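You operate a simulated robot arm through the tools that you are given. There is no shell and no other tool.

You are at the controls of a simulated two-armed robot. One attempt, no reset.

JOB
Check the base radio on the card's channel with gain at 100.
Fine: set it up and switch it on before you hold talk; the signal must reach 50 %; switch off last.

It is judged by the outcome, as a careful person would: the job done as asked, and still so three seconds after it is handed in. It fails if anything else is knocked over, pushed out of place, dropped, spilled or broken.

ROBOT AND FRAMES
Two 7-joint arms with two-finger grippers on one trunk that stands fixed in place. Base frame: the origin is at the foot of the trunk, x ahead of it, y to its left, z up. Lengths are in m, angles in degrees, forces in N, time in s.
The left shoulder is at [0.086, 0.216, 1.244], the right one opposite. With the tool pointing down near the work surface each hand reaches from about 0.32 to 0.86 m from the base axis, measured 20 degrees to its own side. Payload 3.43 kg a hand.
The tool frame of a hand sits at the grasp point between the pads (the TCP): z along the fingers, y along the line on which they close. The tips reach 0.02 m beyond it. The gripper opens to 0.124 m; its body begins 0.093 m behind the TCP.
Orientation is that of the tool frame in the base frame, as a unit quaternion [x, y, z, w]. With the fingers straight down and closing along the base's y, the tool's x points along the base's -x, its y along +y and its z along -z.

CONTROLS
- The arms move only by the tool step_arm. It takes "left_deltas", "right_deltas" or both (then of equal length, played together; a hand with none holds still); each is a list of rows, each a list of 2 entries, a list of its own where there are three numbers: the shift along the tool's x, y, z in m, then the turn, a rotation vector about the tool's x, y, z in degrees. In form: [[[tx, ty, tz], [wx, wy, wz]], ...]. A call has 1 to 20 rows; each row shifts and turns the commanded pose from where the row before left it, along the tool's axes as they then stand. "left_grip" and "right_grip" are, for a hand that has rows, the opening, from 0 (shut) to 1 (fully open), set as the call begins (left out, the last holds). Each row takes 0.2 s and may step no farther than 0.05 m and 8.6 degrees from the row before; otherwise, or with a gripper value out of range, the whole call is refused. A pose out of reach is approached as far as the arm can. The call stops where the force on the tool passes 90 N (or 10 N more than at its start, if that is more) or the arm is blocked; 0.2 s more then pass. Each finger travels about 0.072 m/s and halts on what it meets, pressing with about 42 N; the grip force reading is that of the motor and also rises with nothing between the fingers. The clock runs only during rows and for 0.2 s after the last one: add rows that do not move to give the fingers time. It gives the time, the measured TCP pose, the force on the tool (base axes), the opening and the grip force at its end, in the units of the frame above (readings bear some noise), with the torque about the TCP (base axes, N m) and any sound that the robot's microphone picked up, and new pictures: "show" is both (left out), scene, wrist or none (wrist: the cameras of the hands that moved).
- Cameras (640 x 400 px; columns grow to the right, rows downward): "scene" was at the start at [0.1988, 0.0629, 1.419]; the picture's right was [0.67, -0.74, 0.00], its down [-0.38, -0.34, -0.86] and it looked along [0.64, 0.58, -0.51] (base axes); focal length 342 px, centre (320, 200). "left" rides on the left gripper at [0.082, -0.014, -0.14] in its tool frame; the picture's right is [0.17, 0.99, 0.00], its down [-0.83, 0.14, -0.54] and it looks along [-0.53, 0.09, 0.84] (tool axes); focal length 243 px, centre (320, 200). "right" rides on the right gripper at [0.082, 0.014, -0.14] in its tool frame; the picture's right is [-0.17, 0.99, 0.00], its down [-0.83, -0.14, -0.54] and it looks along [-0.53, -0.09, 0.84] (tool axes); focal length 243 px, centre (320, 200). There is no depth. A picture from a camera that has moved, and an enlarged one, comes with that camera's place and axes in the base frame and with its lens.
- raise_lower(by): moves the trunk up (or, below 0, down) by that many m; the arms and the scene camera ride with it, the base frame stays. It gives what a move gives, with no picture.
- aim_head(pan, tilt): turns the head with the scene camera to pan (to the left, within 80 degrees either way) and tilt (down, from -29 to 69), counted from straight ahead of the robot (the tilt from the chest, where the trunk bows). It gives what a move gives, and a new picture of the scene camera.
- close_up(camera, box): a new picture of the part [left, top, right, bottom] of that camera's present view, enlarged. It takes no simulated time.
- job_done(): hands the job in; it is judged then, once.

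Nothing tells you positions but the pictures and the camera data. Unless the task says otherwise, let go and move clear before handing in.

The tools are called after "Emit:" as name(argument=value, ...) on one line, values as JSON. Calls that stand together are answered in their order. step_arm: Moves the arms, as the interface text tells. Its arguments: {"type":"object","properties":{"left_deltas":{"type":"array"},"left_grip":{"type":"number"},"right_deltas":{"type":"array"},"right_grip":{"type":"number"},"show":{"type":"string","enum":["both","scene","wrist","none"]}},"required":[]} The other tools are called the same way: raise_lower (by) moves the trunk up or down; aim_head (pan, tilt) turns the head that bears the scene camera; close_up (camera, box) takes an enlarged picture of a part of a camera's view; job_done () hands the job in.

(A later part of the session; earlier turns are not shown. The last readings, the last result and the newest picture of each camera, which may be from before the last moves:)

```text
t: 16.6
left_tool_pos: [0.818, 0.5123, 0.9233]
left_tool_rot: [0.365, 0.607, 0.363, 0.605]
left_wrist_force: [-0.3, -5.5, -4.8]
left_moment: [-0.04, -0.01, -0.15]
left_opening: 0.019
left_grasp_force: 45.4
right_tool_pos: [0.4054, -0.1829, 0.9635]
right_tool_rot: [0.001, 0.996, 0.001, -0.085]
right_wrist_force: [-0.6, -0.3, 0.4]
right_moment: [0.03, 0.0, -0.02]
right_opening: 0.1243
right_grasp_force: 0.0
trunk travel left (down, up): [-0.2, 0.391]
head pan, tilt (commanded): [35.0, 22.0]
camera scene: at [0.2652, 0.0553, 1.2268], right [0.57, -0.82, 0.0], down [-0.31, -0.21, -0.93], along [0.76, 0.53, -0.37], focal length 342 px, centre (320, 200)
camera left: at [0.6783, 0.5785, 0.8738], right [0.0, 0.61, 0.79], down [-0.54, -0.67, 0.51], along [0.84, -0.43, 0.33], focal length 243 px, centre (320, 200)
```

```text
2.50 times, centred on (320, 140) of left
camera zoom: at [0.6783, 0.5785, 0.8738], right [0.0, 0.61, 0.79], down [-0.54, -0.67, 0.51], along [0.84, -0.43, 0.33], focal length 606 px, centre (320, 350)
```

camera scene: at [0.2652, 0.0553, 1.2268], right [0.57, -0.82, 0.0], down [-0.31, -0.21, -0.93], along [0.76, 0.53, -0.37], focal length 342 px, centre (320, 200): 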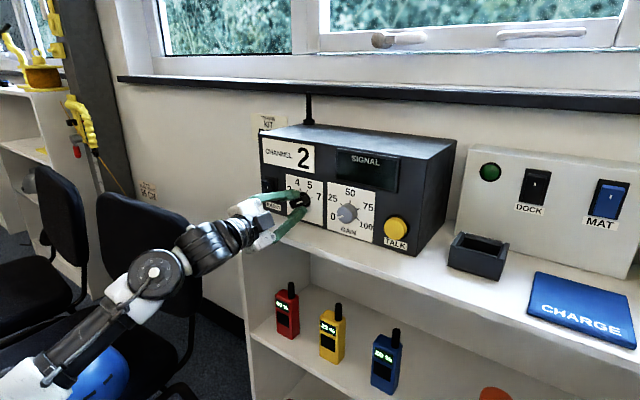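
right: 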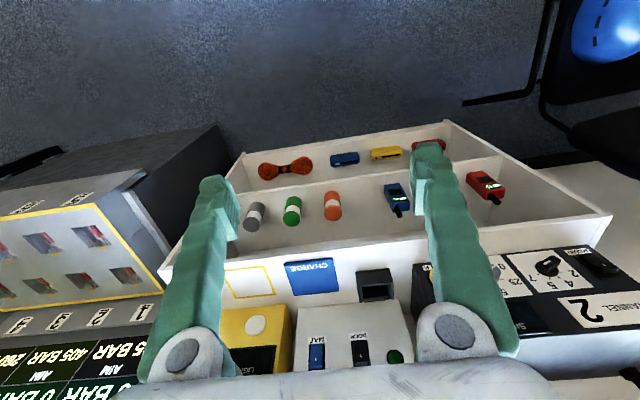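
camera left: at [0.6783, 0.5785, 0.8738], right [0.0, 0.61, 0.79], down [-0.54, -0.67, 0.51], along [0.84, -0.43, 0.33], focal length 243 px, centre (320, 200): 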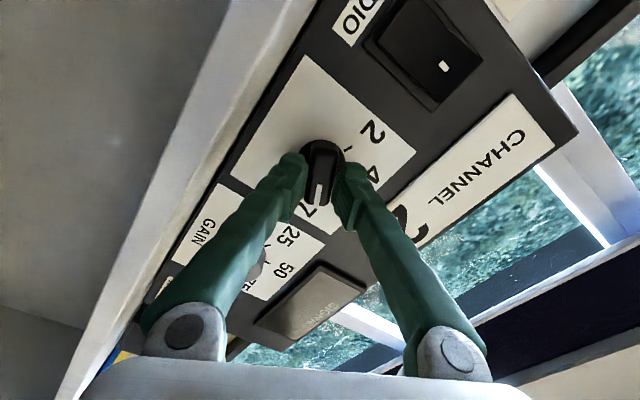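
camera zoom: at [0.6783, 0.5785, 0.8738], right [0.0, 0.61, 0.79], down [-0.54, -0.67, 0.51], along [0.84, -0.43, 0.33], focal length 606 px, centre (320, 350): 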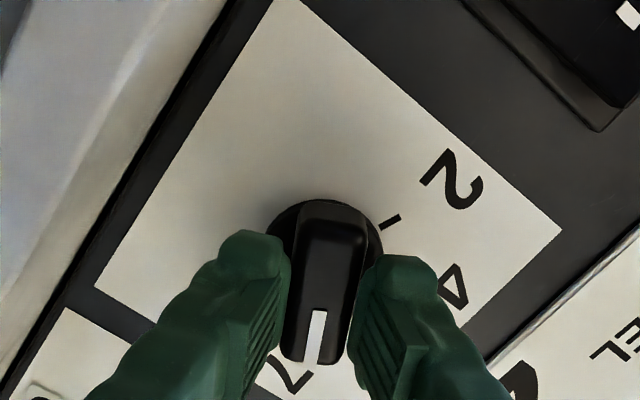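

I have a firm grip on the bar (about 19 mm thick). I'll take out the small sideways offset and start turning counter-clockwise, halfway first, then check.

Emit:
step_arm(left_deltas=[[[-0.0005, -0.0022, 0], [0, 0, 0]], [[0, 0, 0], [0, 0, -7.75]], [[0, 0, 0], [0, 0, -7.75]], [[0, 0, 0], [0, 0, -7.75]], [[0, 0, 0], [0, 0, -7.75]], [[0, 0, 0], [0, 0, 0]]])

Emit:
close_up(camera="left", box=[220, 60, 420, 220])

Emit:
close_up(camera="scene", box=[190, 150, 370, 270])

```text
t: 18.0
left_tool_pos: [0.8195, 0.5148, 0.9252]
left_tool_rot: [0.188, 0.68, 0.189, 0.683]
left_wrist_force: [24.0, 5.3, 15.8]
left_moment: [0.02, -0.03, 0.08]
left_opening: 0.0191
left_grasp_force: 44.7
right_tool_pos: [0.4064, -0.1841, 0.9621]
right_tool_rot: [0.0, 0.996, 0.001, -0.085]
right_wrist_force: [0.8, 0.1, -0.3]
right_moment: [-0.02, 0.03, 0.0]
right_opening: 0.1239
right_grasp_force: 0.0
trunk travel left (down, up): [-0.2, 0.391]
head pan, tilt (commanded): [35.0, 22.0]
camera scene: at [0.2657, 0.0553, 1.2268], right [0.57, -0.82, 0.0], down [-0.31, -0.21, -0.93], along [0.76, 0.53, -0.38], focal length 342 px, centre (320, 200)
camera left: at [0.6784, 0.5431, 0.8469], right [0.0, 0.93, 0.36], down [-0.54, -0.31, 0.78], along [0.84, -0.19, 0.51], focal length 243 px, centre (320, 200)
```

scene: 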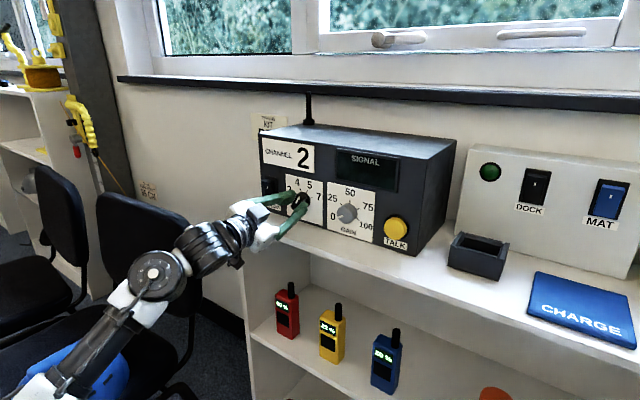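
left: 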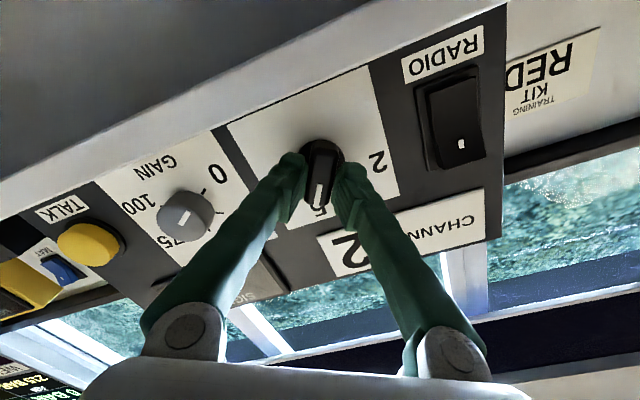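

```text
2.50 times, centred on (320, 140) of left
camera zoom: at [0.6784, 0.5431, 0.8469], right [0.0, 0.93, 0.36], down [-0.54, -0.31, 0.78], along [0.84, -0.19, 0.51], focal length 606 px, centre (320, 350)
```

zoom: 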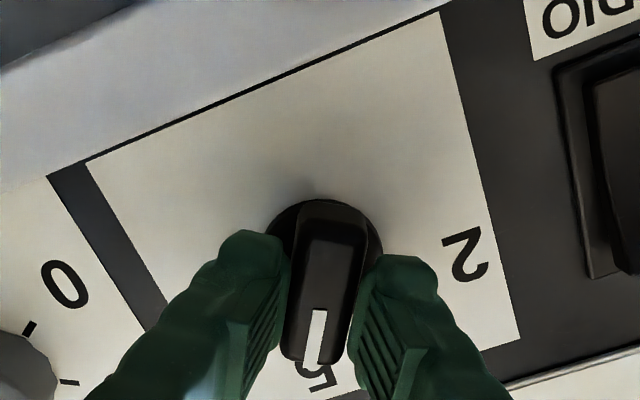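

```text
3.33 times, centred on (280, 210) of scene
camera zoom: at [0.2657, 0.0553, 1.2268], right [0.57, -0.82, 0.0], down [-0.31, -0.21, -0.93], along [0.76, 0.53, -0.38], focal length 1140 px, centre (453, 167)
```

zoom: 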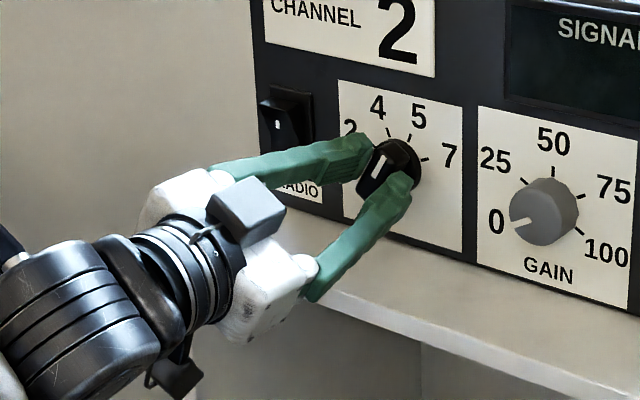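

The knob follows the hand (now at about +31°). There's some stored force (24 N along x, 16 N up), so I'll shift the commanded position to relieve it before continuing, to avoid dragging the radio.

Emit:
step_arm(left_deltas=[[[-0.0005, 0.002, 0.0025], [0, 0, 0]], [[0, 0, 0], [0, 0, 0]]], show="none")

```text
t: 18.6
left_tool_pos: [0.8188, 0.5134, 0.9246]
left_tool_rot: [0.189, 0.681, 0.19, 0.682]
left_wrist_force: [-10.1, 2.3, 7.6]
left_moment: [-0.01, -0.54, -0.29]
left_opening: 0.0193
left_grasp_force: 45.2
right_tool_pos: [0.4039, -0.1844, 0.9631]
right_tool_rot: [0.0, 0.997, 0.0, -0.082]
right_wrist_force: [-0.5, 0.1, -0.4]
right_moment: [0.01, -0.04, 0.03]
right_opening: 0.1241
right_grasp_force: 0.1
trunk travel left (down, up): [-0.2, 0.391]
head pan, tilt (commanded): [35.0, 22.0]
```

The forces are small now. I'll continue turning in small groups and watch the force.

Emit:
step_arm(left_deltas=[[[0, 0.0004, -0.0006], [0, 0, -7.0]], [[0, 0, 0], [0, 0, -7.0]], [[0, 0, 0], [0, 0, -7.0]], [[0, 0, 0], [0, 0, 0]]], show="none")

```text
t: 19.6
left_tool_pos: [0.8193, 0.5139, 0.9249]
left_tool_rot: [0.061, 0.704, 0.061, 0.705]
left_wrist_force: [-13.0, -2.9, 5.2]
left_moment: [-0.01, -0.01, -0.03]
left_opening: 0.0189
left_grasp_force: 44.4
right_tool_pos: [0.404, -0.184, 0.9641]
right_tool_rot: [0.001, 0.997, 0.002, -0.082]
right_wrist_force: [-0.1, 0.1, 0.6]
right_moment: [0.02, 0.01, 0.0]
right_opening: 0.124
right_grasp_force: 0.0
trunk travel left (down, up): [-0.2, 0.391]
head pan, tilt (commanded): [35.0, 22.0]
```

Emit:
step_arm(left_deltas=[[[0, 0, -0.0008], [0, 0, -7.0]], [[0, 0, 0], [0, 0, -7.0]], [[0, 0, 0], [0, 0, -7.0]], [[0, 0, 0], [0, 0, -7.0]], [[0, 0, 0], [0, 0, 0]]], show="none")

```text
t: 20.8
left_tool_pos: [0.8175, 0.5155, 0.9243]
left_tool_rot: [-0.112, 0.698, -0.11, 0.699]
left_wrist_force: [8.2, 9.8, 7.6]
left_moment: [0.01, -0.15, 0.14]
left_opening: 0.0191
left_grasp_force: 44.9
right_tool_pos: [0.4064, -0.1838, 0.9635]
right_tool_rot: [0.0, 0.997, 0.0, -0.083]
right_wrist_force: [-0.5, -0.1, -0.3]
right_moment: [0.0, 0.02, 0.02]
right_opening: 0.1242
right_grasp_force: 0.2
trunk travel left (down, up): [-0.2, 0.391]
head pan, tilt (commanded): [35.0, 22.0]
```

Emit:
step_arm(left_deltas=[[[-0.0007, 0.0005, 0.0004], [0, 0, -7.0]], [[0, 0, 0], [0, 0, -7.0]], [[0, 0, 0], [0, 0, -7.0]], [[0, 0, 0], [0, 0, -7.0]], [[0, 0, 0], [0, 0, 0]]])

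Emit:
close_up(camera="left", box=[220, 60, 420, 220])

Emit:
close_up(camera="scene", box=[190, 150, 370, 270])

```text
t: 22.0
left_tool_pos: [0.819, 0.5148, 0.9242]
left_tool_rot: [-0.277, 0.651, -0.277, 0.65]
left_wrist_force: [-4.2, 7.5, 2.2]
left_moment: [0.0, 0.03, 0.07]
left_opening: 0.0191
left_grasp_force: 45.4
right_tool_pos: [0.4052, -0.1825, 0.9641]
right_tool_rot: [0.001, 0.997, 0.0, -0.083]
right_wrist_force: [-1.2, -0.4, 0.7]
right_moment: [0.02, 0.0, -0.04]
right_opening: 0.1243
right_grasp_force: 0.1
trunk travel left (down, up): [-0.2, 0.391]
head pan, tilt (commanded): [35.0, 22.0]
camera scene: at [0.2638, 0.0564, 1.227], right [0.57, -0.82, 0.0], down [-0.31, -0.22, -0.93], along [0.76, 0.53, -0.37], focal length 342 px, centre (320, 200)
camera left: at [0.6781, 0.4472, 0.8777], right [0.0, 0.56, -0.83], down [-0.54, 0.7, 0.48], along [0.84, 0.45, 0.3], focal length 243 px, centre (320, 200)
```

scene: 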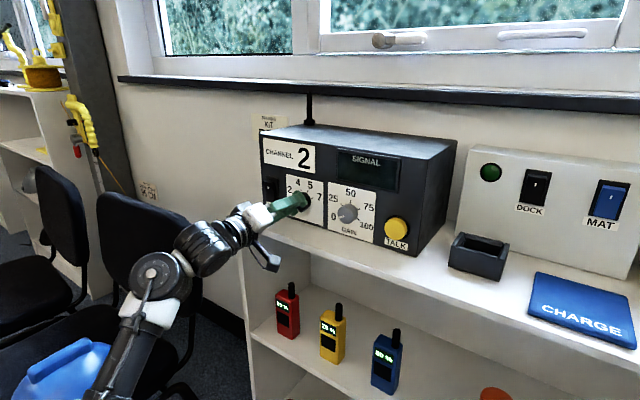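
left: 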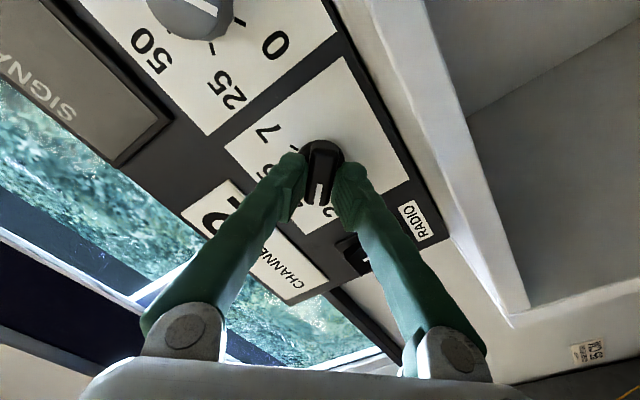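

```text
2.50 times, centred on (320, 140) of left
camera zoom: at [0.6781, 0.4472, 0.8777], right [0.0, 0.56, -0.83], down [-0.54, 0.7, 0.48], along [0.84, 0.45, 0.3], focal length 606 px, centre (320, 350)
```

zoom: 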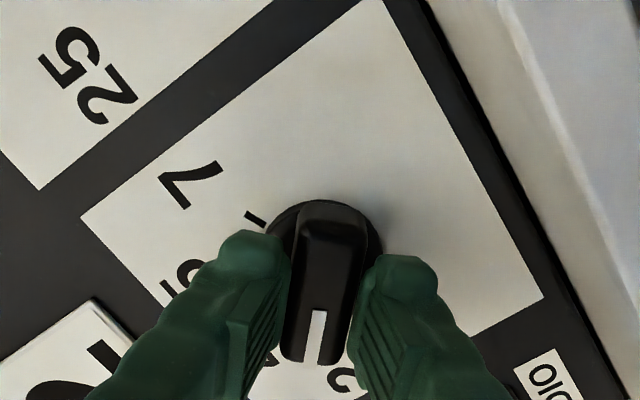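

```text
3.33 times, centred on (280, 210) of scene
camera zoom: at [0.2638, 0.0564, 1.227], right [0.57, -0.82, 0.0], down [-0.31, -0.22, -0.93], along [0.76, 0.53, -0.37], focal length 1140 px, centre (453, 167)
```

zoom: 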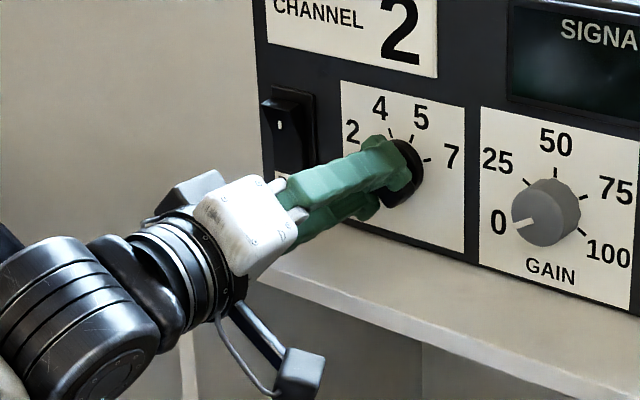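

The pointer is now at about -46° and the "2" tick is at about -67°. Turning the last 21°.

Emit:
step_arm(left_deltas=[[[0, 0.0004, 0], [0, 0, -7.0]], [[0, 0, 0], [0, 0, -7.0]], [[0, 0, 0], [0, 0, -7.0]], [[0, 0, 0], [0, 0, 0]]])

Emit:
close_up(camera="left", box=[220, 60, 420, 220])

Emit:
close_up(camera="scene", box=[190, 150, 370, 270])

```text
t: 23.0
left_tool_pos: [0.8194, 0.5177, 0.9241]
left_tool_rot: [-0.391, 0.589, -0.391, 0.589]
left_wrist_force: [4.8, 7.1, 1.2]
left_moment: [-0.03, -0.09, 0.24]
left_opening: 0.0189
left_grasp_force: 45.1
right_tool_pos: [0.4065, -0.1828, 0.9625]
right_tool_rot: [0.0, 0.996, 0.0, -0.084]
right_wrist_force: [1.2, 0.7, 0.0]
right_moment: [-0.01, -0.01, 0.0]
right_opening: 0.1238
right_grasp_force: 0.1
trunk travel left (down, up): [-0.2, 0.391]
head pan, tilt (commanded): [35.0, 22.0]
camera scene: at [0.2649, 0.0564, 1.2268], right [0.57, -0.82, 0.0], down [-0.31, -0.22, -0.93], along [0.76, 0.53, -0.38], focal length 342 px, centre (320, 200)
camera left: at [0.6781, 0.4353, 0.9047], right [0.0, 0.23, -0.97], down [-0.54, 0.82, 0.19], along [0.84, 0.52, 0.12], focal length 243 px, centre (320, 200)
```

scene: 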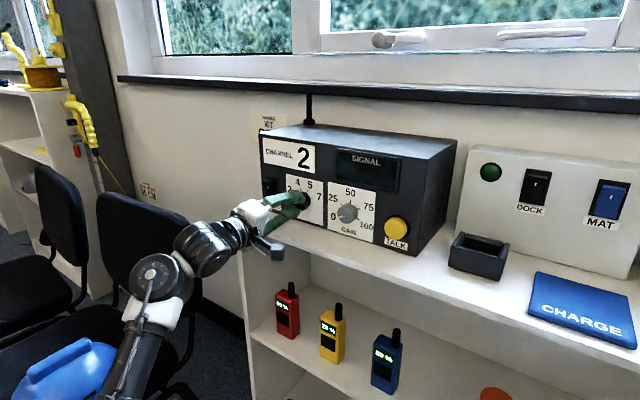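
left: 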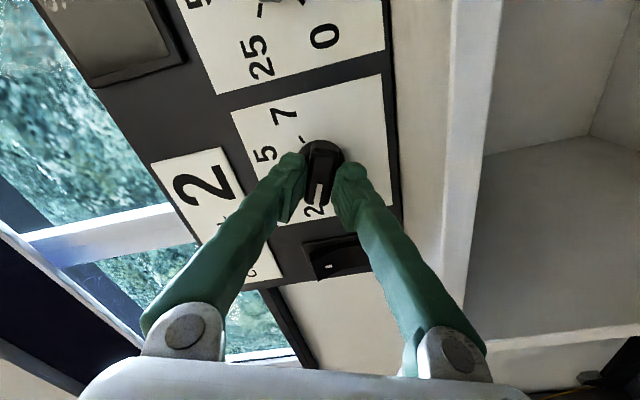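

```text
2.50 times, centred on (320, 140) of left
camera zoom: at [0.6781, 0.4353, 0.9047], right [0.0, 0.23, -0.97], down [-0.54, 0.82, 0.19], along [0.84, 0.52, 0.12], focal length 606 px, centre (320, 350)
```

zoom: 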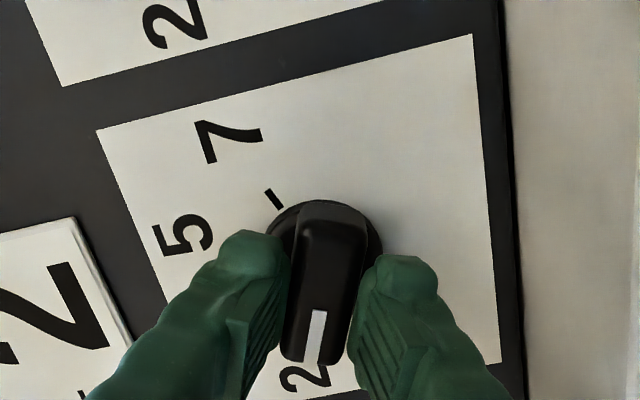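

```text
3.33 times, centred on (280, 210) of scene
camera zoom: at [0.2649, 0.0564, 1.2268], right [0.57, -0.82, 0.0], down [-0.31, -0.22, -0.93], along [0.76, 0.53, -0.38], focal length 1140 px, centre (453, 167)
```

zoom: 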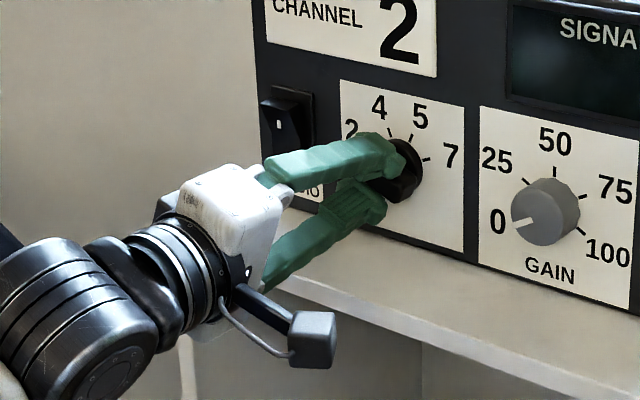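

The pointer is at about -67°, on the "2". I'll open slightly and back away to check where it actually rests.

Emit:
step_arm(left_deltas=[[[0, 0, 0], [0, 0, 0]], [[0, 0, 0], [0, 0, 0]], [[0, 0, -0.02], [0, 0, 0]], [[0, 0, -0.035], [0, 0, 0]], [[0, 0, -0.035], [0, 0, 0]]], left_grip=0.28)

Emit:
close_up(camera="left", box=[220, 60, 420, 220])

Emit:
close_up(camera="scene", box=[255, 165, 325, 215])

```text
t: 24.2
left_tool_pos: [0.7275, 0.5152, 0.9261]
left_tool_rot: [-0.39, 0.589, -0.391, 0.59]
left_wrist_force: [-1.6, 0.1, 0.1]
left_moment: [-0.03, 0.01, -0.04]
left_opening: 0.0349
left_grasp_force: 0.0
right_tool_pos: [0.4045, -0.1843, 0.9634]
right_tool_rot: [0.001, 0.996, 0.0, -0.084]
right_wrist_force: [-0.6, 0.0, 0.2]
right_moment: [0.0, -0.03, 0.01]
right_opening: 0.1241
right_grasp_force: 0.0
trunk travel left (down, up): [-0.2, 0.391]
head pan, tilt (commanded): [35.0, 22.0]
camera scene: at [0.264, 0.0557, 1.2271], right [0.57, -0.82, 0.0], down [-0.31, -0.21, -0.93], along [0.76, 0.53, -0.37], focal length 342 px, centre (320, 200)
camera left: at [0.5877, 0.4336, 0.9061], right [0.0, 0.23, -0.97], down [-0.54, 0.82, 0.2], along [0.84, 0.52, 0.13], focal length 243 px, centre (320, 200)
```

scene: 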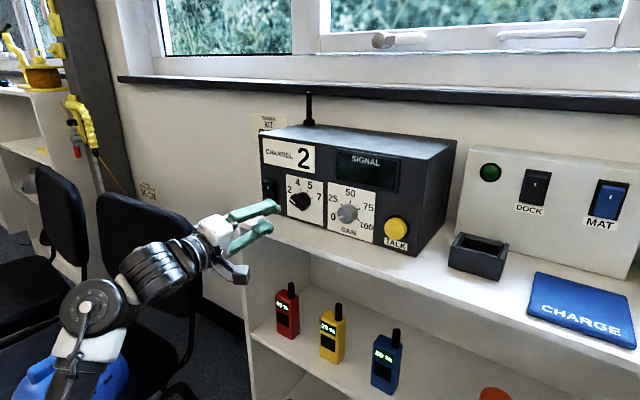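
left: 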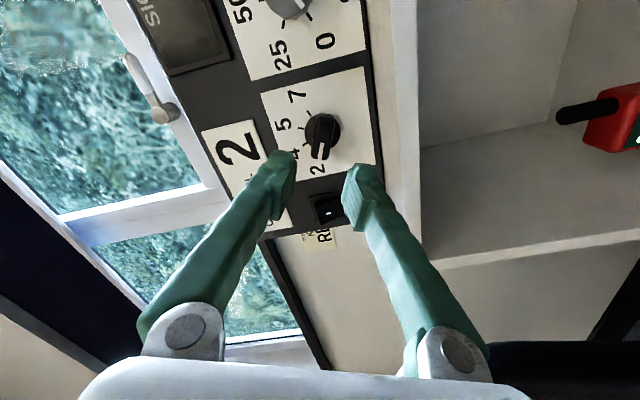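

```text
2.50 times, centred on (320, 140) of left
camera zoom: at [0.5877, 0.4336, 0.9061], right [0.0, 0.23, -0.97], down [-0.54, 0.82, 0.2], along [0.84, 0.52, 0.13], focal length 606 px, centre (320, 350)
```

zoom: 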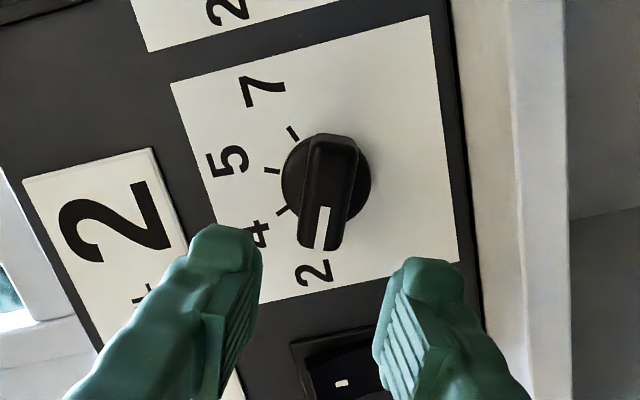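

```text
8.00 times, centred on (290, 190) of scene
camera zoom: at [0.264, 0.0557, 1.2271], right [0.57, -0.82, 0.0], down [-0.31, -0.21, -0.93], along [0.76, 0.53, -0.37], focal length 2737 px, centre (560, 280)
```

zoom: 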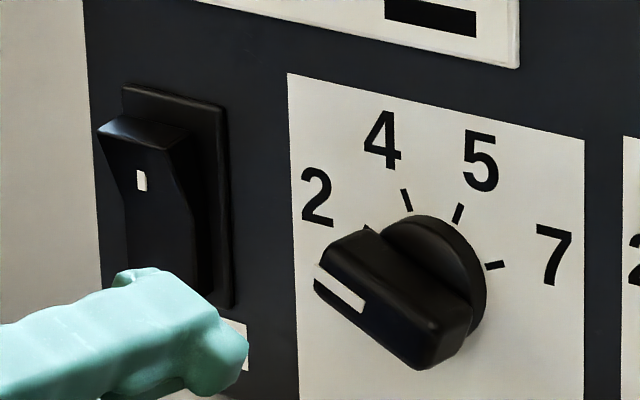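

The channel pointer rests at about -66°, right on the "2" tick, and the radio hasn't moved. Next is the gain knob at (y 0.391, z 0.924). I'll roll to about -40° and slide across in front of it.

Emit:
step_arm(left_deltas=[[[0, 0, 0], [0, 0, 6.8]], [[0, 0, 0], [0, 0, 6.8]], [[0, 0, 0], [0, 0, 6.8]], [[0, 0, 0], [0, 0, 6.8]], [[0.0203, -0.0234, 0], [0, 0, 0]], [[0.0203, -0.0234, 0], [0, 0, 0]], [[0.0203, -0.0234, 0.003], [0, 0, 0]], [[0.0203, -0.0234, 0.003], [0, 0, 0]], [[0, 0, 0], [0, 0, 0]]], left_grip=0.46)

Emit:
close_up(camera="left", box=[220, 60, 420, 220])

Emit:
close_up(camera="scene", box=[240, 150, 440, 280])

```text
t: 26.2
left_tool_pos: [0.7336, 0.3942, 0.9227]
left_tool_rot: [-0.241, 0.665, -0.241, 0.665]
left_wrist_force: [0.2, 0.3, 0.5]
left_moment: [-0.02, -0.01, 0.03]
left_opening: 0.0571
left_grasp_force: 0.1
right_tool_pos: [0.4056, -0.1828, 0.9628]
right_tool_rot: [0.001, 0.996, 0.0, -0.084]
right_wrist_force: [0.1, -0.4, -0.7]
right_moment: [-0.01, 0.0, -0.01]
right_opening: 0.1238
right_grasp_force: 0.1
trunk travel left (down, up): [-0.2, 0.391]
head pan, tilt (commanded): [35.0, 22.0]
camera scene: at [0.2645, 0.0559, 1.2269], right [0.57, -0.82, 0.0], down [-0.31, -0.22, -0.93], along [0.76, 0.53, -0.37], focal length 342 px, centre (320, 200)
camera left: at [0.5934, 0.3303, 0.8677], right [0.0, 0.65, -0.76], down [-0.54, 0.64, 0.55], along [0.84, 0.41, 0.35], focal length 243 px, centre (320, 200)
```

scene: 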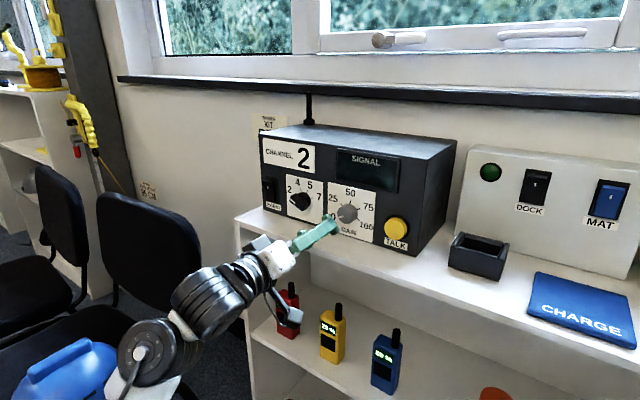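
left: 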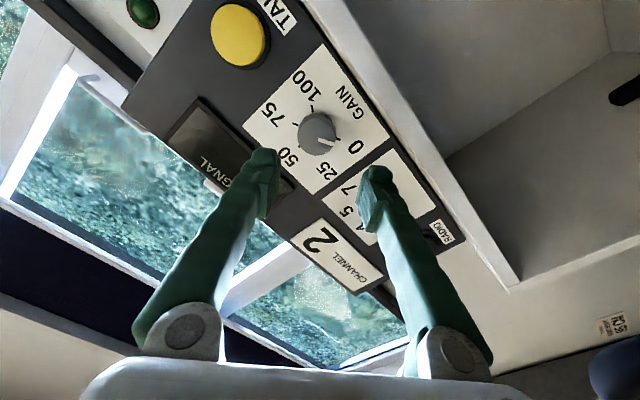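

```text
2.50 times, centred on (320, 140) of left
camera zoom: at [0.5934, 0.3303, 0.8677], right [0.0, 0.65, -0.76], down [-0.54, 0.64, 0.55], along [0.84, 0.41, 0.35], focal length 606 px, centre (320, 350)
```

zoom: 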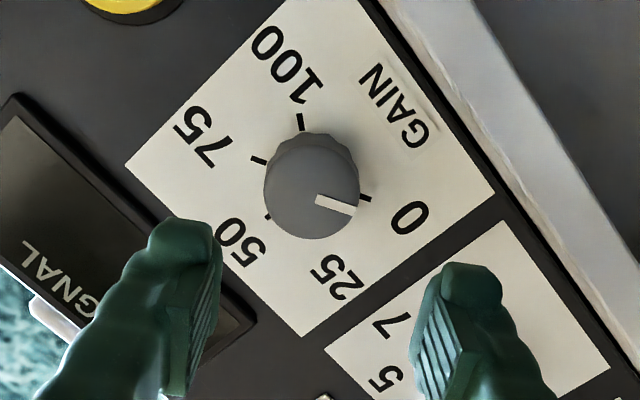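

```text
3.08 times, centred on (340, 215) of scene
camera zoom: at [0.2645, 0.0559, 1.2269], right [0.57, -0.82, 0.0], down [-0.31, -0.22, -0.93], along [0.76, 0.53, -0.37], focal length 1053 px, centre (258, 154)
```

zoom: 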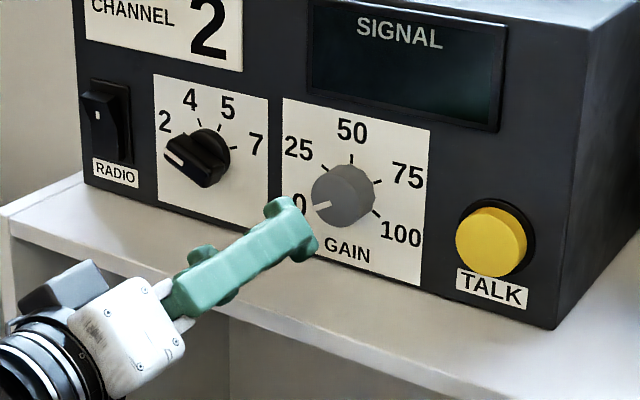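

The wrist view shows the tool axis about 4 mm left of the knob axis. I'll correct that and advance to just in front of the knob face.

Emit:
step_arm(left_deltas=[[[0.0022, -0.0037, 0.01], [0, 0, 0]], [[0, 0, 0.03], [0, 0, 0]], [[0, 0, 0.03], [0, 0, 0]], [[0, 0, 0.006], [0, 0, 0]], [[0, 0, 0], [0, 0, 0]]])

Emit:
close_up(camera="left", box=[220, 60, 420, 220])

Emit:
close_up(camera="scene", box=[260, 150, 440, 270])

```text
t: 27.4
left_tool_pos: [0.8107, 0.3872, 0.9226]
left_tool_rot: [-0.24, 0.665, -0.241, 0.665]
left_wrist_force: [0.1, 0.0, 0.1]
left_moment: [0.0, 0.02, 0.0]
left_opening: 0.0568
left_grasp_force: 0.0
right_tool_pos: [0.4053, -0.1842, 0.9616]
right_tool_rot: [0.0, 0.996, 0.001, -0.084]
right_wrist_force: [0.3, -0.2, 0.4]
right_moment: [0.01, 0.02, 0.04]
right_opening: 0.1237
right_grasp_force: 0.0
trunk travel left (down, up): [-0.2, 0.391]
head pan, tilt (commanded): [35.0, 22.0]
camera scene: at [0.2647, 0.0556, 1.2269], right [0.57, -0.82, 0.0], down [-0.31, -0.21, -0.93], along [0.76, 0.53, -0.37], focal length 342 px, centre (320, 200)
camera left: at [0.6701, 0.3237, 0.8677], right [0.0, 0.65, -0.76], down [-0.54, 0.64, 0.55], along [0.84, 0.41, 0.35], focal length 243 px, centre (320, 200)
```

scene: 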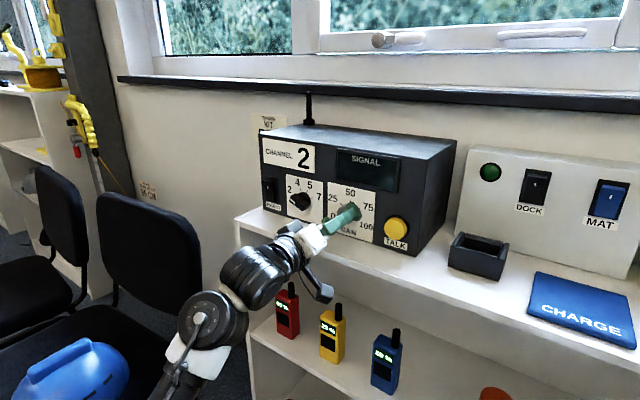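
left: 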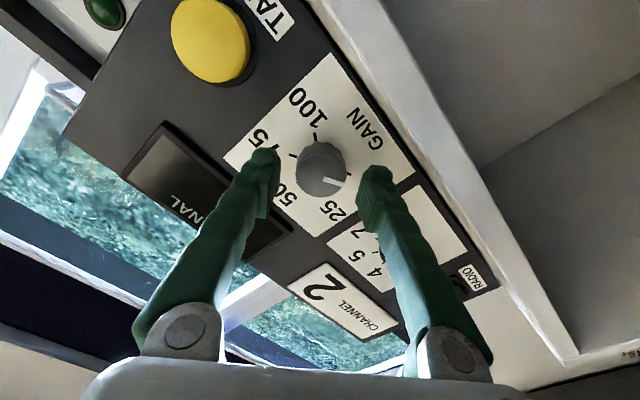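

```text
2.50 times, centred on (320, 140) of left
camera zoom: at [0.6701, 0.3237, 0.8677], right [0.0, 0.65, -0.76], down [-0.54, 0.64, 0.55], along [0.84, 0.41, 0.35], focal length 606 px, centre (320, 350)
```

zoom: 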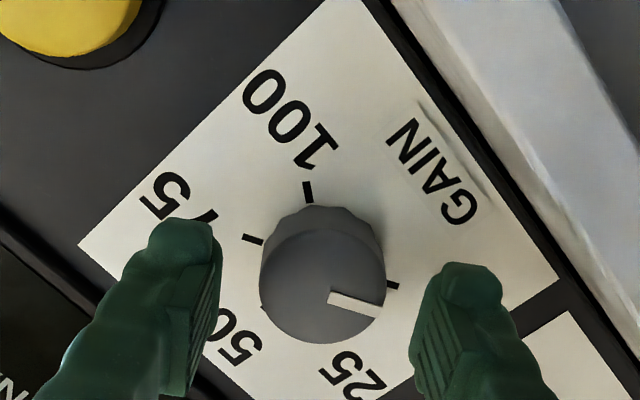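

```text
3.33 times, centred on (350, 210) of scene
camera zoom: at [0.2647, 0.0556, 1.2269], right [0.57, -0.82, 0.0], down [-0.31, -0.21, -0.93], along [0.76, 0.53, -0.37], focal length 1140 px, centre (220, 167)
```

zoom: 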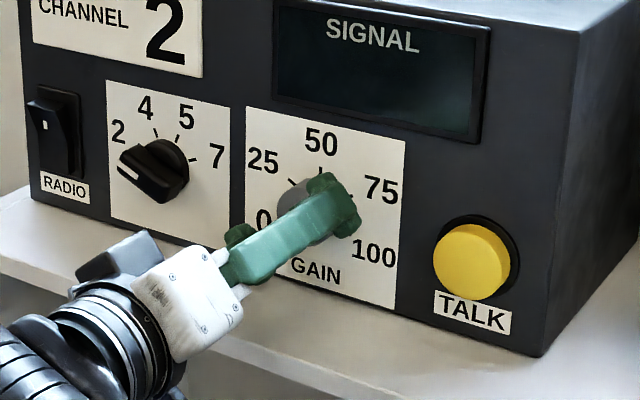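

The knob is centred between the pads (within about 1 mm). I'll advance 15 mm and grip it.

Emit:
step_arm(left_deltas=[[[0, 0.0007, 0.008], [0, 0, 0]], [[0, 0, 0.0075], [0, 0, 0]], [[0, 0, 0], [0, 0, 0]]], show="none")

Emit:
step_arm(left_deltas=[[[0, 0, 0], [0, 0, 0]], [[0, 0, 0], [0, 0, 0]], [[0, 0, 0], [0, 0, 0]]], left_grip=0.22)

Emit:
close_up(camera="left", box=[220, 60, 420, 220])

```text
t: 28.2
left_tool_pos: [0.8258, 0.3882, 0.9207]
left_tool_rot: [-0.24, 0.665, -0.24, 0.665]
left_wrist_force: [0.4, -0.2, 0.3]
left_moment: [0.04, 0.01, -0.02]
left_opening: 0.057
left_grasp_force: 0.1
right_tool_pos: [0.4052, -0.1836, 0.9633]
right_tool_rot: [0.001, 0.996, 0.001, -0.084]
right_wrist_force: [0.6, -0.6, -0.4]
right_moment: [0.03, 0.01, 0.02]
right_opening: 0.1241
right_grasp_force: 0.0
trunk travel left (down, up): [-0.2, 0.391]
head pan, tilt (commanded): [35.0, 22.0]
```

```text
t: 29.0
left_tool_pos: [0.8255, 0.3881, 0.9214]
left_tool_rot: [-0.241, 0.665, -0.241, 0.665]
left_wrist_force: [1.0, 1.1, 0.1]
left_moment: [-0.01, 0.0, 0.01]
left_opening: 0.0377
left_grasp_force: 44.4
right_tool_pos: [0.406, -0.1824, 0.9623]
right_tool_rot: [0.0, 0.997, 0.002, -0.083]
right_wrist_force: [0.2, -0.7, 0.1]
right_moment: [0.04, -0.02, 0.0]
right_opening: 0.124
right_grasp_force: 0.1
trunk travel left (down, up): [-0.2, 0.391]
head pan, tilt (commanded): [35.0, 22.0]
camera scene: at [0.2648, 0.0557, 1.2269], right [0.57, -0.82, 0.0], down [-0.31, -0.21, -0.93], along [0.76, 0.53, -0.37], focal length 342 px, centre (320, 200)
camera left: at [0.6856, 0.3247, 0.8671], right [0.0, 0.65, -0.76], down [-0.54, 0.64, 0.55], along [0.84, 0.41, 0.35], focal length 243 px, centre (320, 200)
```

scene: 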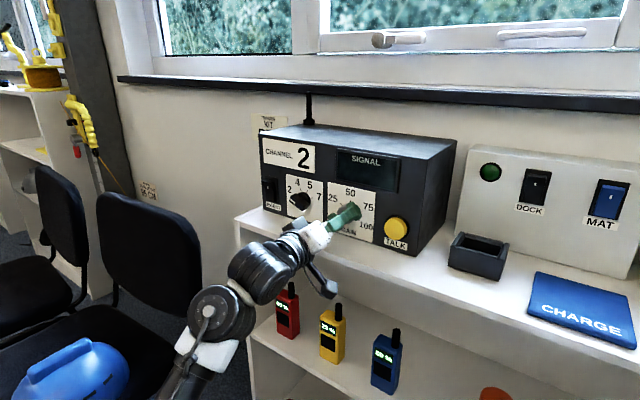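
left: 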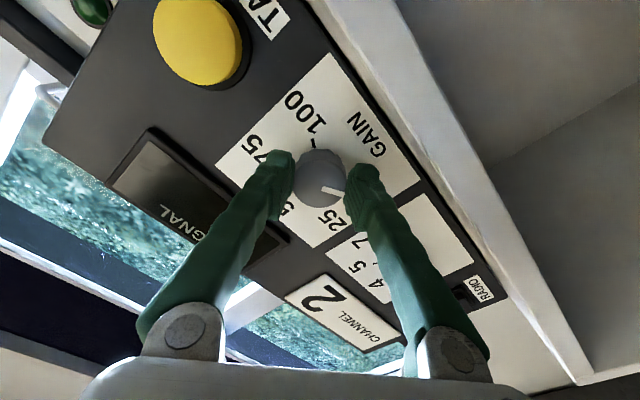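

```text
2.50 times, centred on (320, 140) of left
camera zoom: at [0.6856, 0.3247, 0.8671], right [0.0, 0.65, -0.76], down [-0.54, 0.64, 0.55], along [0.84, 0.41, 0.35], focal length 606 px, centre (320, 350)
```

zoom: 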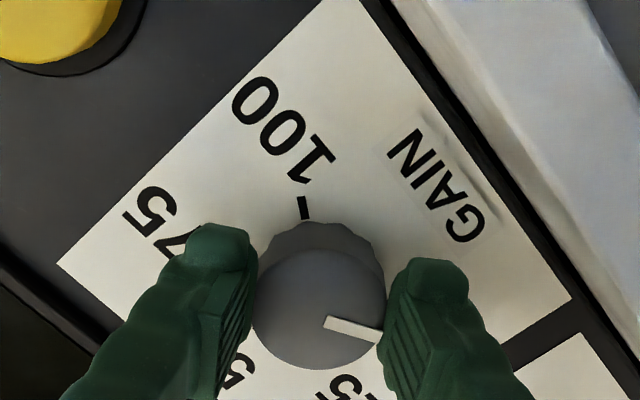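

I have a good centred grip on the gain knob (37.7 mm, almost no side force). Turning clockwise in steps.

Emit:
step_arm(left_deltas=[[[0, 0, 0], [0, 0, 7.0]], [[0, 0, 0], [0, 0, 7.0]], [[0, 0, 0], [0, 0, 7.0]], [[0, 0, 0], [0, 0, 7.0]], [[0, 0, 0], [0, 0, 0]]])

Emit:
close_up(camera="left", box=[220, 60, 420, 220])

```text
t: 30.2
left_tool_pos: [0.8275, 0.3881, 0.9209]
left_tool_rot: [-0.073, 0.704, -0.072, 0.702]
left_wrist_force: [-21.2, 5.7, -14.6]
left_moment: [0.0, 0.19, 0.16]
left_opening: 0.0372
left_grasp_force: 45.2
right_tool_pos: [0.4037, -0.1818, 0.9626]
right_tool_rot: [0.0, 0.996, 0.0, -0.084]
right_wrist_force: [-0.7, -0.6, -0.4]
right_moment: [0.01, -0.01, 0.0]
right_opening: 0.1241
right_grasp_force: 0.1
trunk travel left (down, up): [-0.2, 0.391]
head pan, tilt (commanded): [35.0, 22.0]
camera scene: at [0.2638, 0.057, 1.227], right [0.57, -0.82, 0.0], down [-0.31, -0.22, -0.93], along [0.76, 0.53, -0.37], focal length 342 px, centre (320, 200)
camera left: at [0.6854, 0.3584, 0.8438], right [0.0, 0.93, -0.36], down [-0.54, 0.31, 0.79], along [0.84, 0.2, 0.5], focal length 243 px, centre (320, 200)
```

scene: 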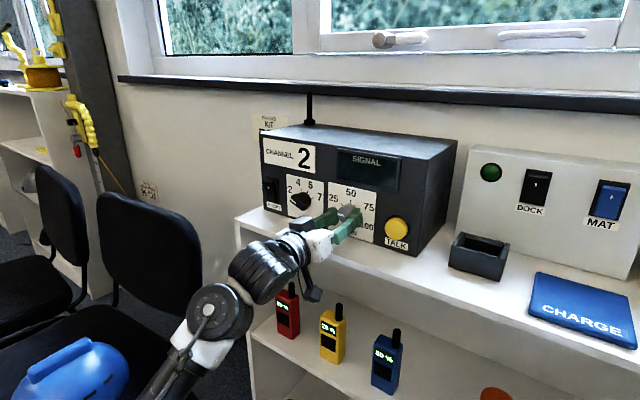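
left: 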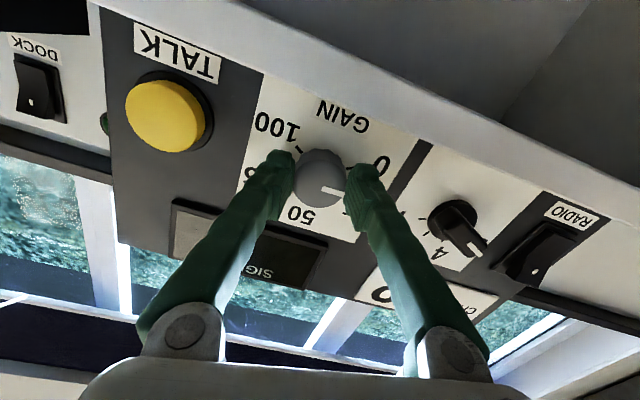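

```text
2.50 times, centred on (320, 140) of left
camera zoom: at [0.6854, 0.3584, 0.8438], right [0.0, 0.93, -0.36], down [-0.54, 0.31, 0.79], along [0.84, 0.2, 0.5], focal length 606 px, centre (320, 350)
```

zoom: 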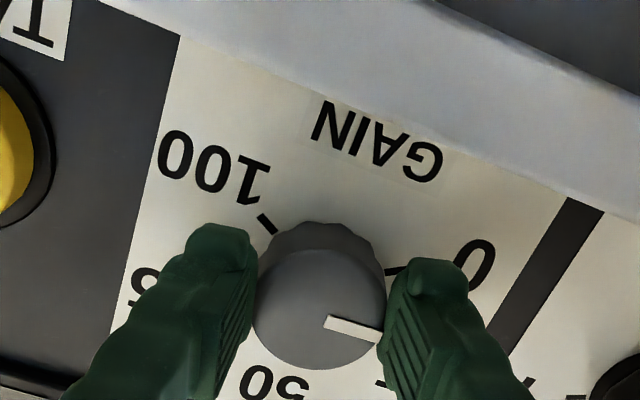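

Emit:
step_arm(left_deltas=[[[0.0009, 0.0005, -0.0013], [0, 0, 7.0]], [[0, 0, 0], [0, 0, 7.0]], [[0, 0, 0], [0, 0, 7.0]], [[0, 0, 0], [0, 0, 7.0]], [[0, 0, 0], [0, 0, 0]]], show="none")

```text
t: 31.4
left_tool_pos: [0.8262, 0.3901, 0.9203]
left_tool_rot: [0.1, 0.7, 0.099, 0.7]
left_wrist_force: [5.9, 15.4, -2.9]
left_moment: [-0.01, 0.17, 0.28]
left_opening: 0.0372
left_grasp_force: 44.8
right_tool_pos: [0.4065, -0.183, 0.9633]
right_tool_rot: [0.0, 0.996, 0.0, -0.084]
right_wrist_force: [-0.7, -0.6, -0.3]
right_moment: [-0.01, 0.01, -0.02]
right_opening: 0.1238
right_grasp_force: 0.0
trunk travel left (down, up): [-0.2, 0.391]
head pan, tilt (commanded): [35.0, 22.0]
```

Emit:
step_arm(left_deltas=[[[0.0004, 0.001, 0.0004], [0, 0, 7.0]], [[0, 0, 0], [0, 0, 7.0]], [[0, 0, 0], [0, 0, 7.0]], [[0, 0, 0], [0, 0, 7.0]], [[0, 0, 0], [0, 0, 0]]])

Emit:
close_up(camera="left", box=[220, 60, 420, 220])

Emit:
close_up(camera="scene", box=[260, 150, 440, 270])

```text
t: 32.6
left_tool_pos: [0.8259, 0.3916, 0.9215]
left_tool_rot: [0.265, 0.656, 0.266, 0.655]
left_wrist_force: [7.0, 15.7, 1.4]
left_moment: [-0.03, -0.15, 0.08]
left_opening: 0.0371
left_grasp_force: 45.4
right_tool_pos: [0.4058, -0.1827, 0.9632]
right_tool_rot: [0.0, 0.996, 0.0, -0.085]
right_wrist_force: [0.4, 0.0, 0.1]
right_moment: [0.0, -0.03, 0.0]
right_opening: 0.1238
right_grasp_force: 0.1
trunk travel left (down, up): [-0.2, 0.391]
head pan, tilt (commanded): [35.0, 22.0]
camera scene: at [0.2652, 0.0574, 1.2267], right [0.57, -0.82, 0.0], down [-0.31, -0.22, -0.93], along [0.76, 0.53, -0.38], focal length 342 px, centre (320, 200)
camera left: at [0.6856, 0.4378, 0.853], right [0.0, 0.82, 0.57], down [-0.54, -0.48, 0.69], along [0.84, -0.31, 0.44], focal length 243 px, centre (320, 200)
```

scene: 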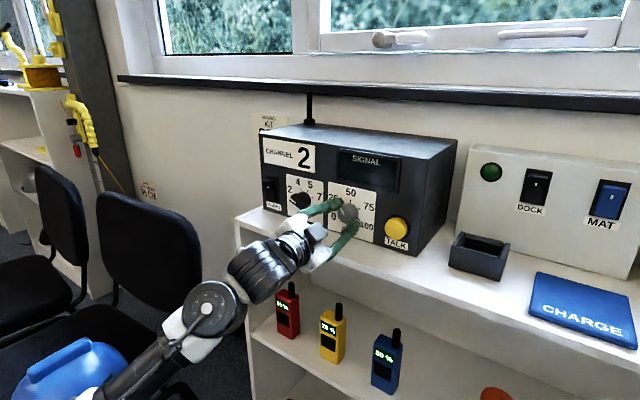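
left: 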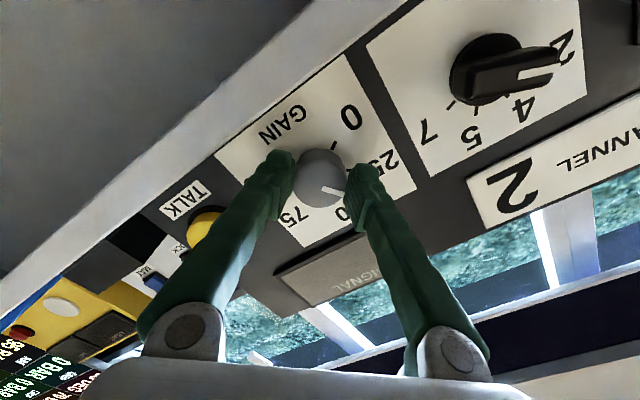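

```text
2.50 times, centred on (320, 140) of left
camera zoom: at [0.6856, 0.4378, 0.853], right [0.0, 0.82, 0.57], down [-0.54, -0.48, 0.69], along [0.84, -0.31, 0.44], focal length 606 px, centre (320, 350)
```

zoom: 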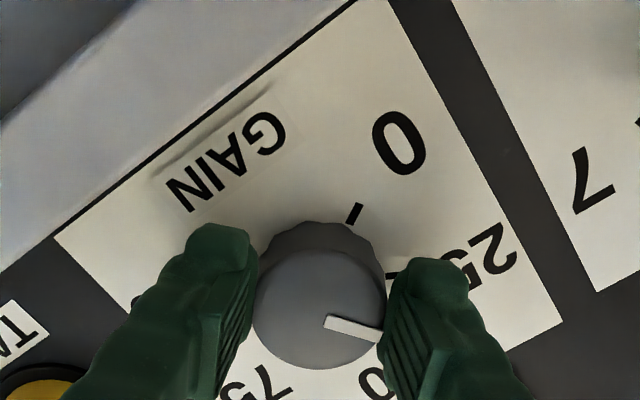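

```text
3.33 times, centred on (350, 210) of scene
camera zoom: at [0.2652, 0.0574, 1.2267], right [0.57, -0.82, 0.0], down [-0.31, -0.22, -0.93], along [0.76, 0.53, -0.38], focal length 1140 px, centre (220, 167)
```

zoom: 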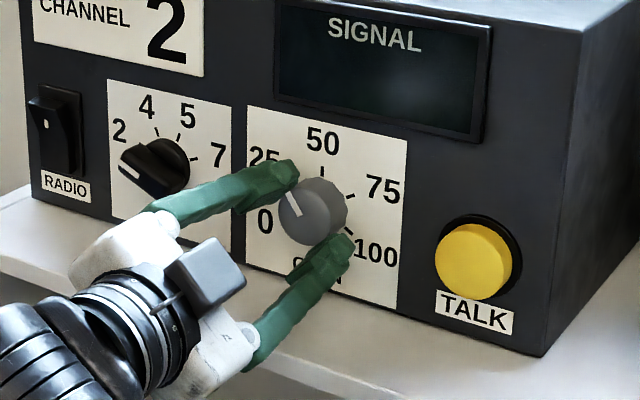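

The knob turned 84° to about -36° on the dial. I'll open, roll back in place around the round knob without touching it, and re-grip.

Emit:
step_arm(left_deltas=[[[0, 0, 0], [0, 0, 0]], [[0.0003, 0.0006, 0], [0, 0, 0]], [[0, 0, 0], [0, 0, -8.0]], [[0, 0, 0], [0, 0, -8.0]], [[0, 0, 0], [0, 0, -8.0]], [[0, 0, 0], [0, 0, -8.0]], [[0, 0, 0], [0, 0, -8.0]], [[0, 0, 0], [0, 0, -8.0]], [[0, 0, 0], [0, 0, -8.0]], [[0, 0, 0], [0, 0, -8.0]], [[0, 0, 0], [0, 0, -8.0]], [[0, 0, 0], [0, 0, -8.0]], [[0, 0, 0], [0, 0, -5.0]], [[0, 0, 0], [0, 0, 0]]], left_grip=0.46)

Emit:
close_up(camera="left", box=[220, 60, 420, 220])

```text
t: 35.6
left_tool_pos: [0.8257, 0.3906, 0.9224]
left_tool_rot: [-0.246, 0.663, -0.247, 0.663]
left_wrist_force: [0.0, -0.5, -0.5]
left_moment: [0.01, -0.01, 0.0]
left_opening: 0.0572
left_grasp_force: 0.0
right_tool_pos: [0.4066, -0.1837, 0.9622]
right_tool_rot: [0.0, 0.996, 0.001, -0.084]
right_wrist_force: [0.0, 0.3, 0.5]
right_moment: [0.01, 0.01, -0.01]
right_opening: 0.1239
right_grasp_force: 0.0
trunk travel left (down, up): [-0.2, 0.391]
head pan, tilt (commanded): [35.0, 22.0]
camera scene: at [0.2646, 0.0556, 1.2269], right [0.57, -0.82, 0.0], down [-0.31, -0.21, -0.93], along [0.76, 0.53, -0.37], focal length 342 px, centre (320, 200)
camera left: at [0.6854, 0.3257, 0.8686], right [0.0, 0.64, -0.77], down [-0.54, 0.65, 0.54], along [0.84, 0.42, 0.34], focal length 243 px, centre (320, 200)
```

scene: 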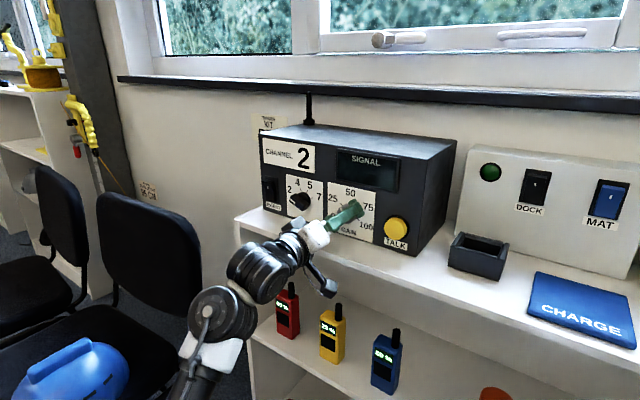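
left: 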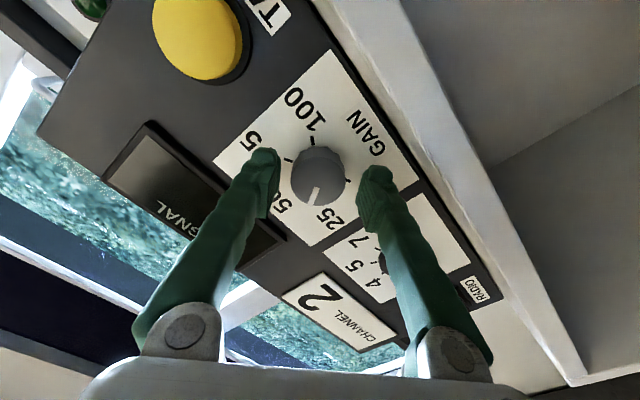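

```text
2.50 times, centred on (320, 140) of left
camera zoom: at [0.6854, 0.3257, 0.8686], right [0.0, 0.64, -0.77], down [-0.54, 0.65, 0.54], along [0.84, 0.42, 0.34], focal length 606 px, centre (320, 350)
```

zoom: 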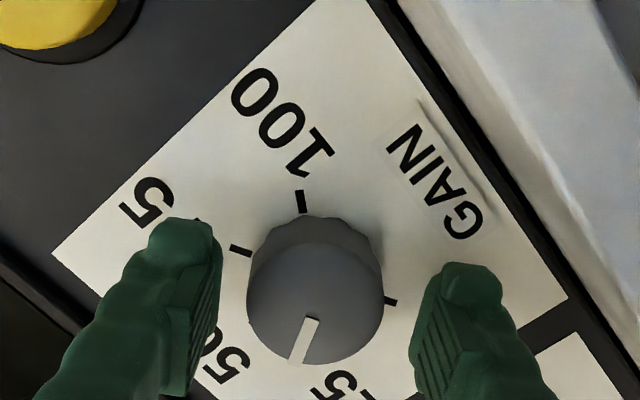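

The pointer sits between 25 and 50, as expected. Grip again and turn another 84° clockwise, relieving force along the way.

Emit:
step_arm(left_deltas=[[[0, 0, 0], [0, 0, 0]], [[0, 0, 0], [0, 0, 0]], [[0, 0, 0], [0, 0, 0]]], left_grip=0.22, show="none")

Emit:
step_arm(left_deltas=[[[0, 0, 0], [0, 0, 7.0]], [[0, 0, 0], [0, 0, 7.0]], [[0, 0, 0], [0, 0, 7.0]], [[0, 0, 0], [0, 0, 7.0]], [[0, 0, 0], [0, 0, 0]]], show="none")

```text
t: 36.4
left_tool_pos: [0.826, 0.3887, 0.923]
left_tool_rot: [-0.246, 0.663, -0.246, 0.663]
left_wrist_force: [5.4, -3.7, 4.9]
left_moment: [0.02, -0.02, -0.12]
left_opening: 0.0375
left_grasp_force: 45.0
right_tool_pos: [0.4062, -0.1848, 0.9619]
right_tool_rot: [0.001, 0.997, 0.002, -0.083]
right_wrist_force: [0.4, 0.4, 0.4]
right_moment: [-0.04, 0.02, 0.0]
right_opening: 0.124
right_grasp_force: 0.1
trunk travel left (down, up): [-0.2, 0.391]
head pan, tilt (commanded): [35.0, 22.0]
```

```text
t: 37.6
left_tool_pos: [0.8263, 0.3903, 0.9226]
left_tool_rot: [-0.078, 0.703, -0.079, 0.703]
left_wrist_force: [8.7, -4.1, 4.9]
left_moment: [0.0, -0.16, -0.04]
left_opening: 0.0372
left_grasp_force: 45.8
right_tool_pos: [0.4061, -0.1847, 0.962]
right_tool_rot: [0.0, 0.997, 0.001, -0.083]
right_wrist_force: [1.5, 0.5, 0.4]
right_moment: [-0.04, 0.02, 0.06]
right_opening: 0.1241
right_grasp_force: 0.1
trunk travel left (down, up): [-0.2, 0.391]
head pan, tilt (commanded): [35.0, 22.0]
```

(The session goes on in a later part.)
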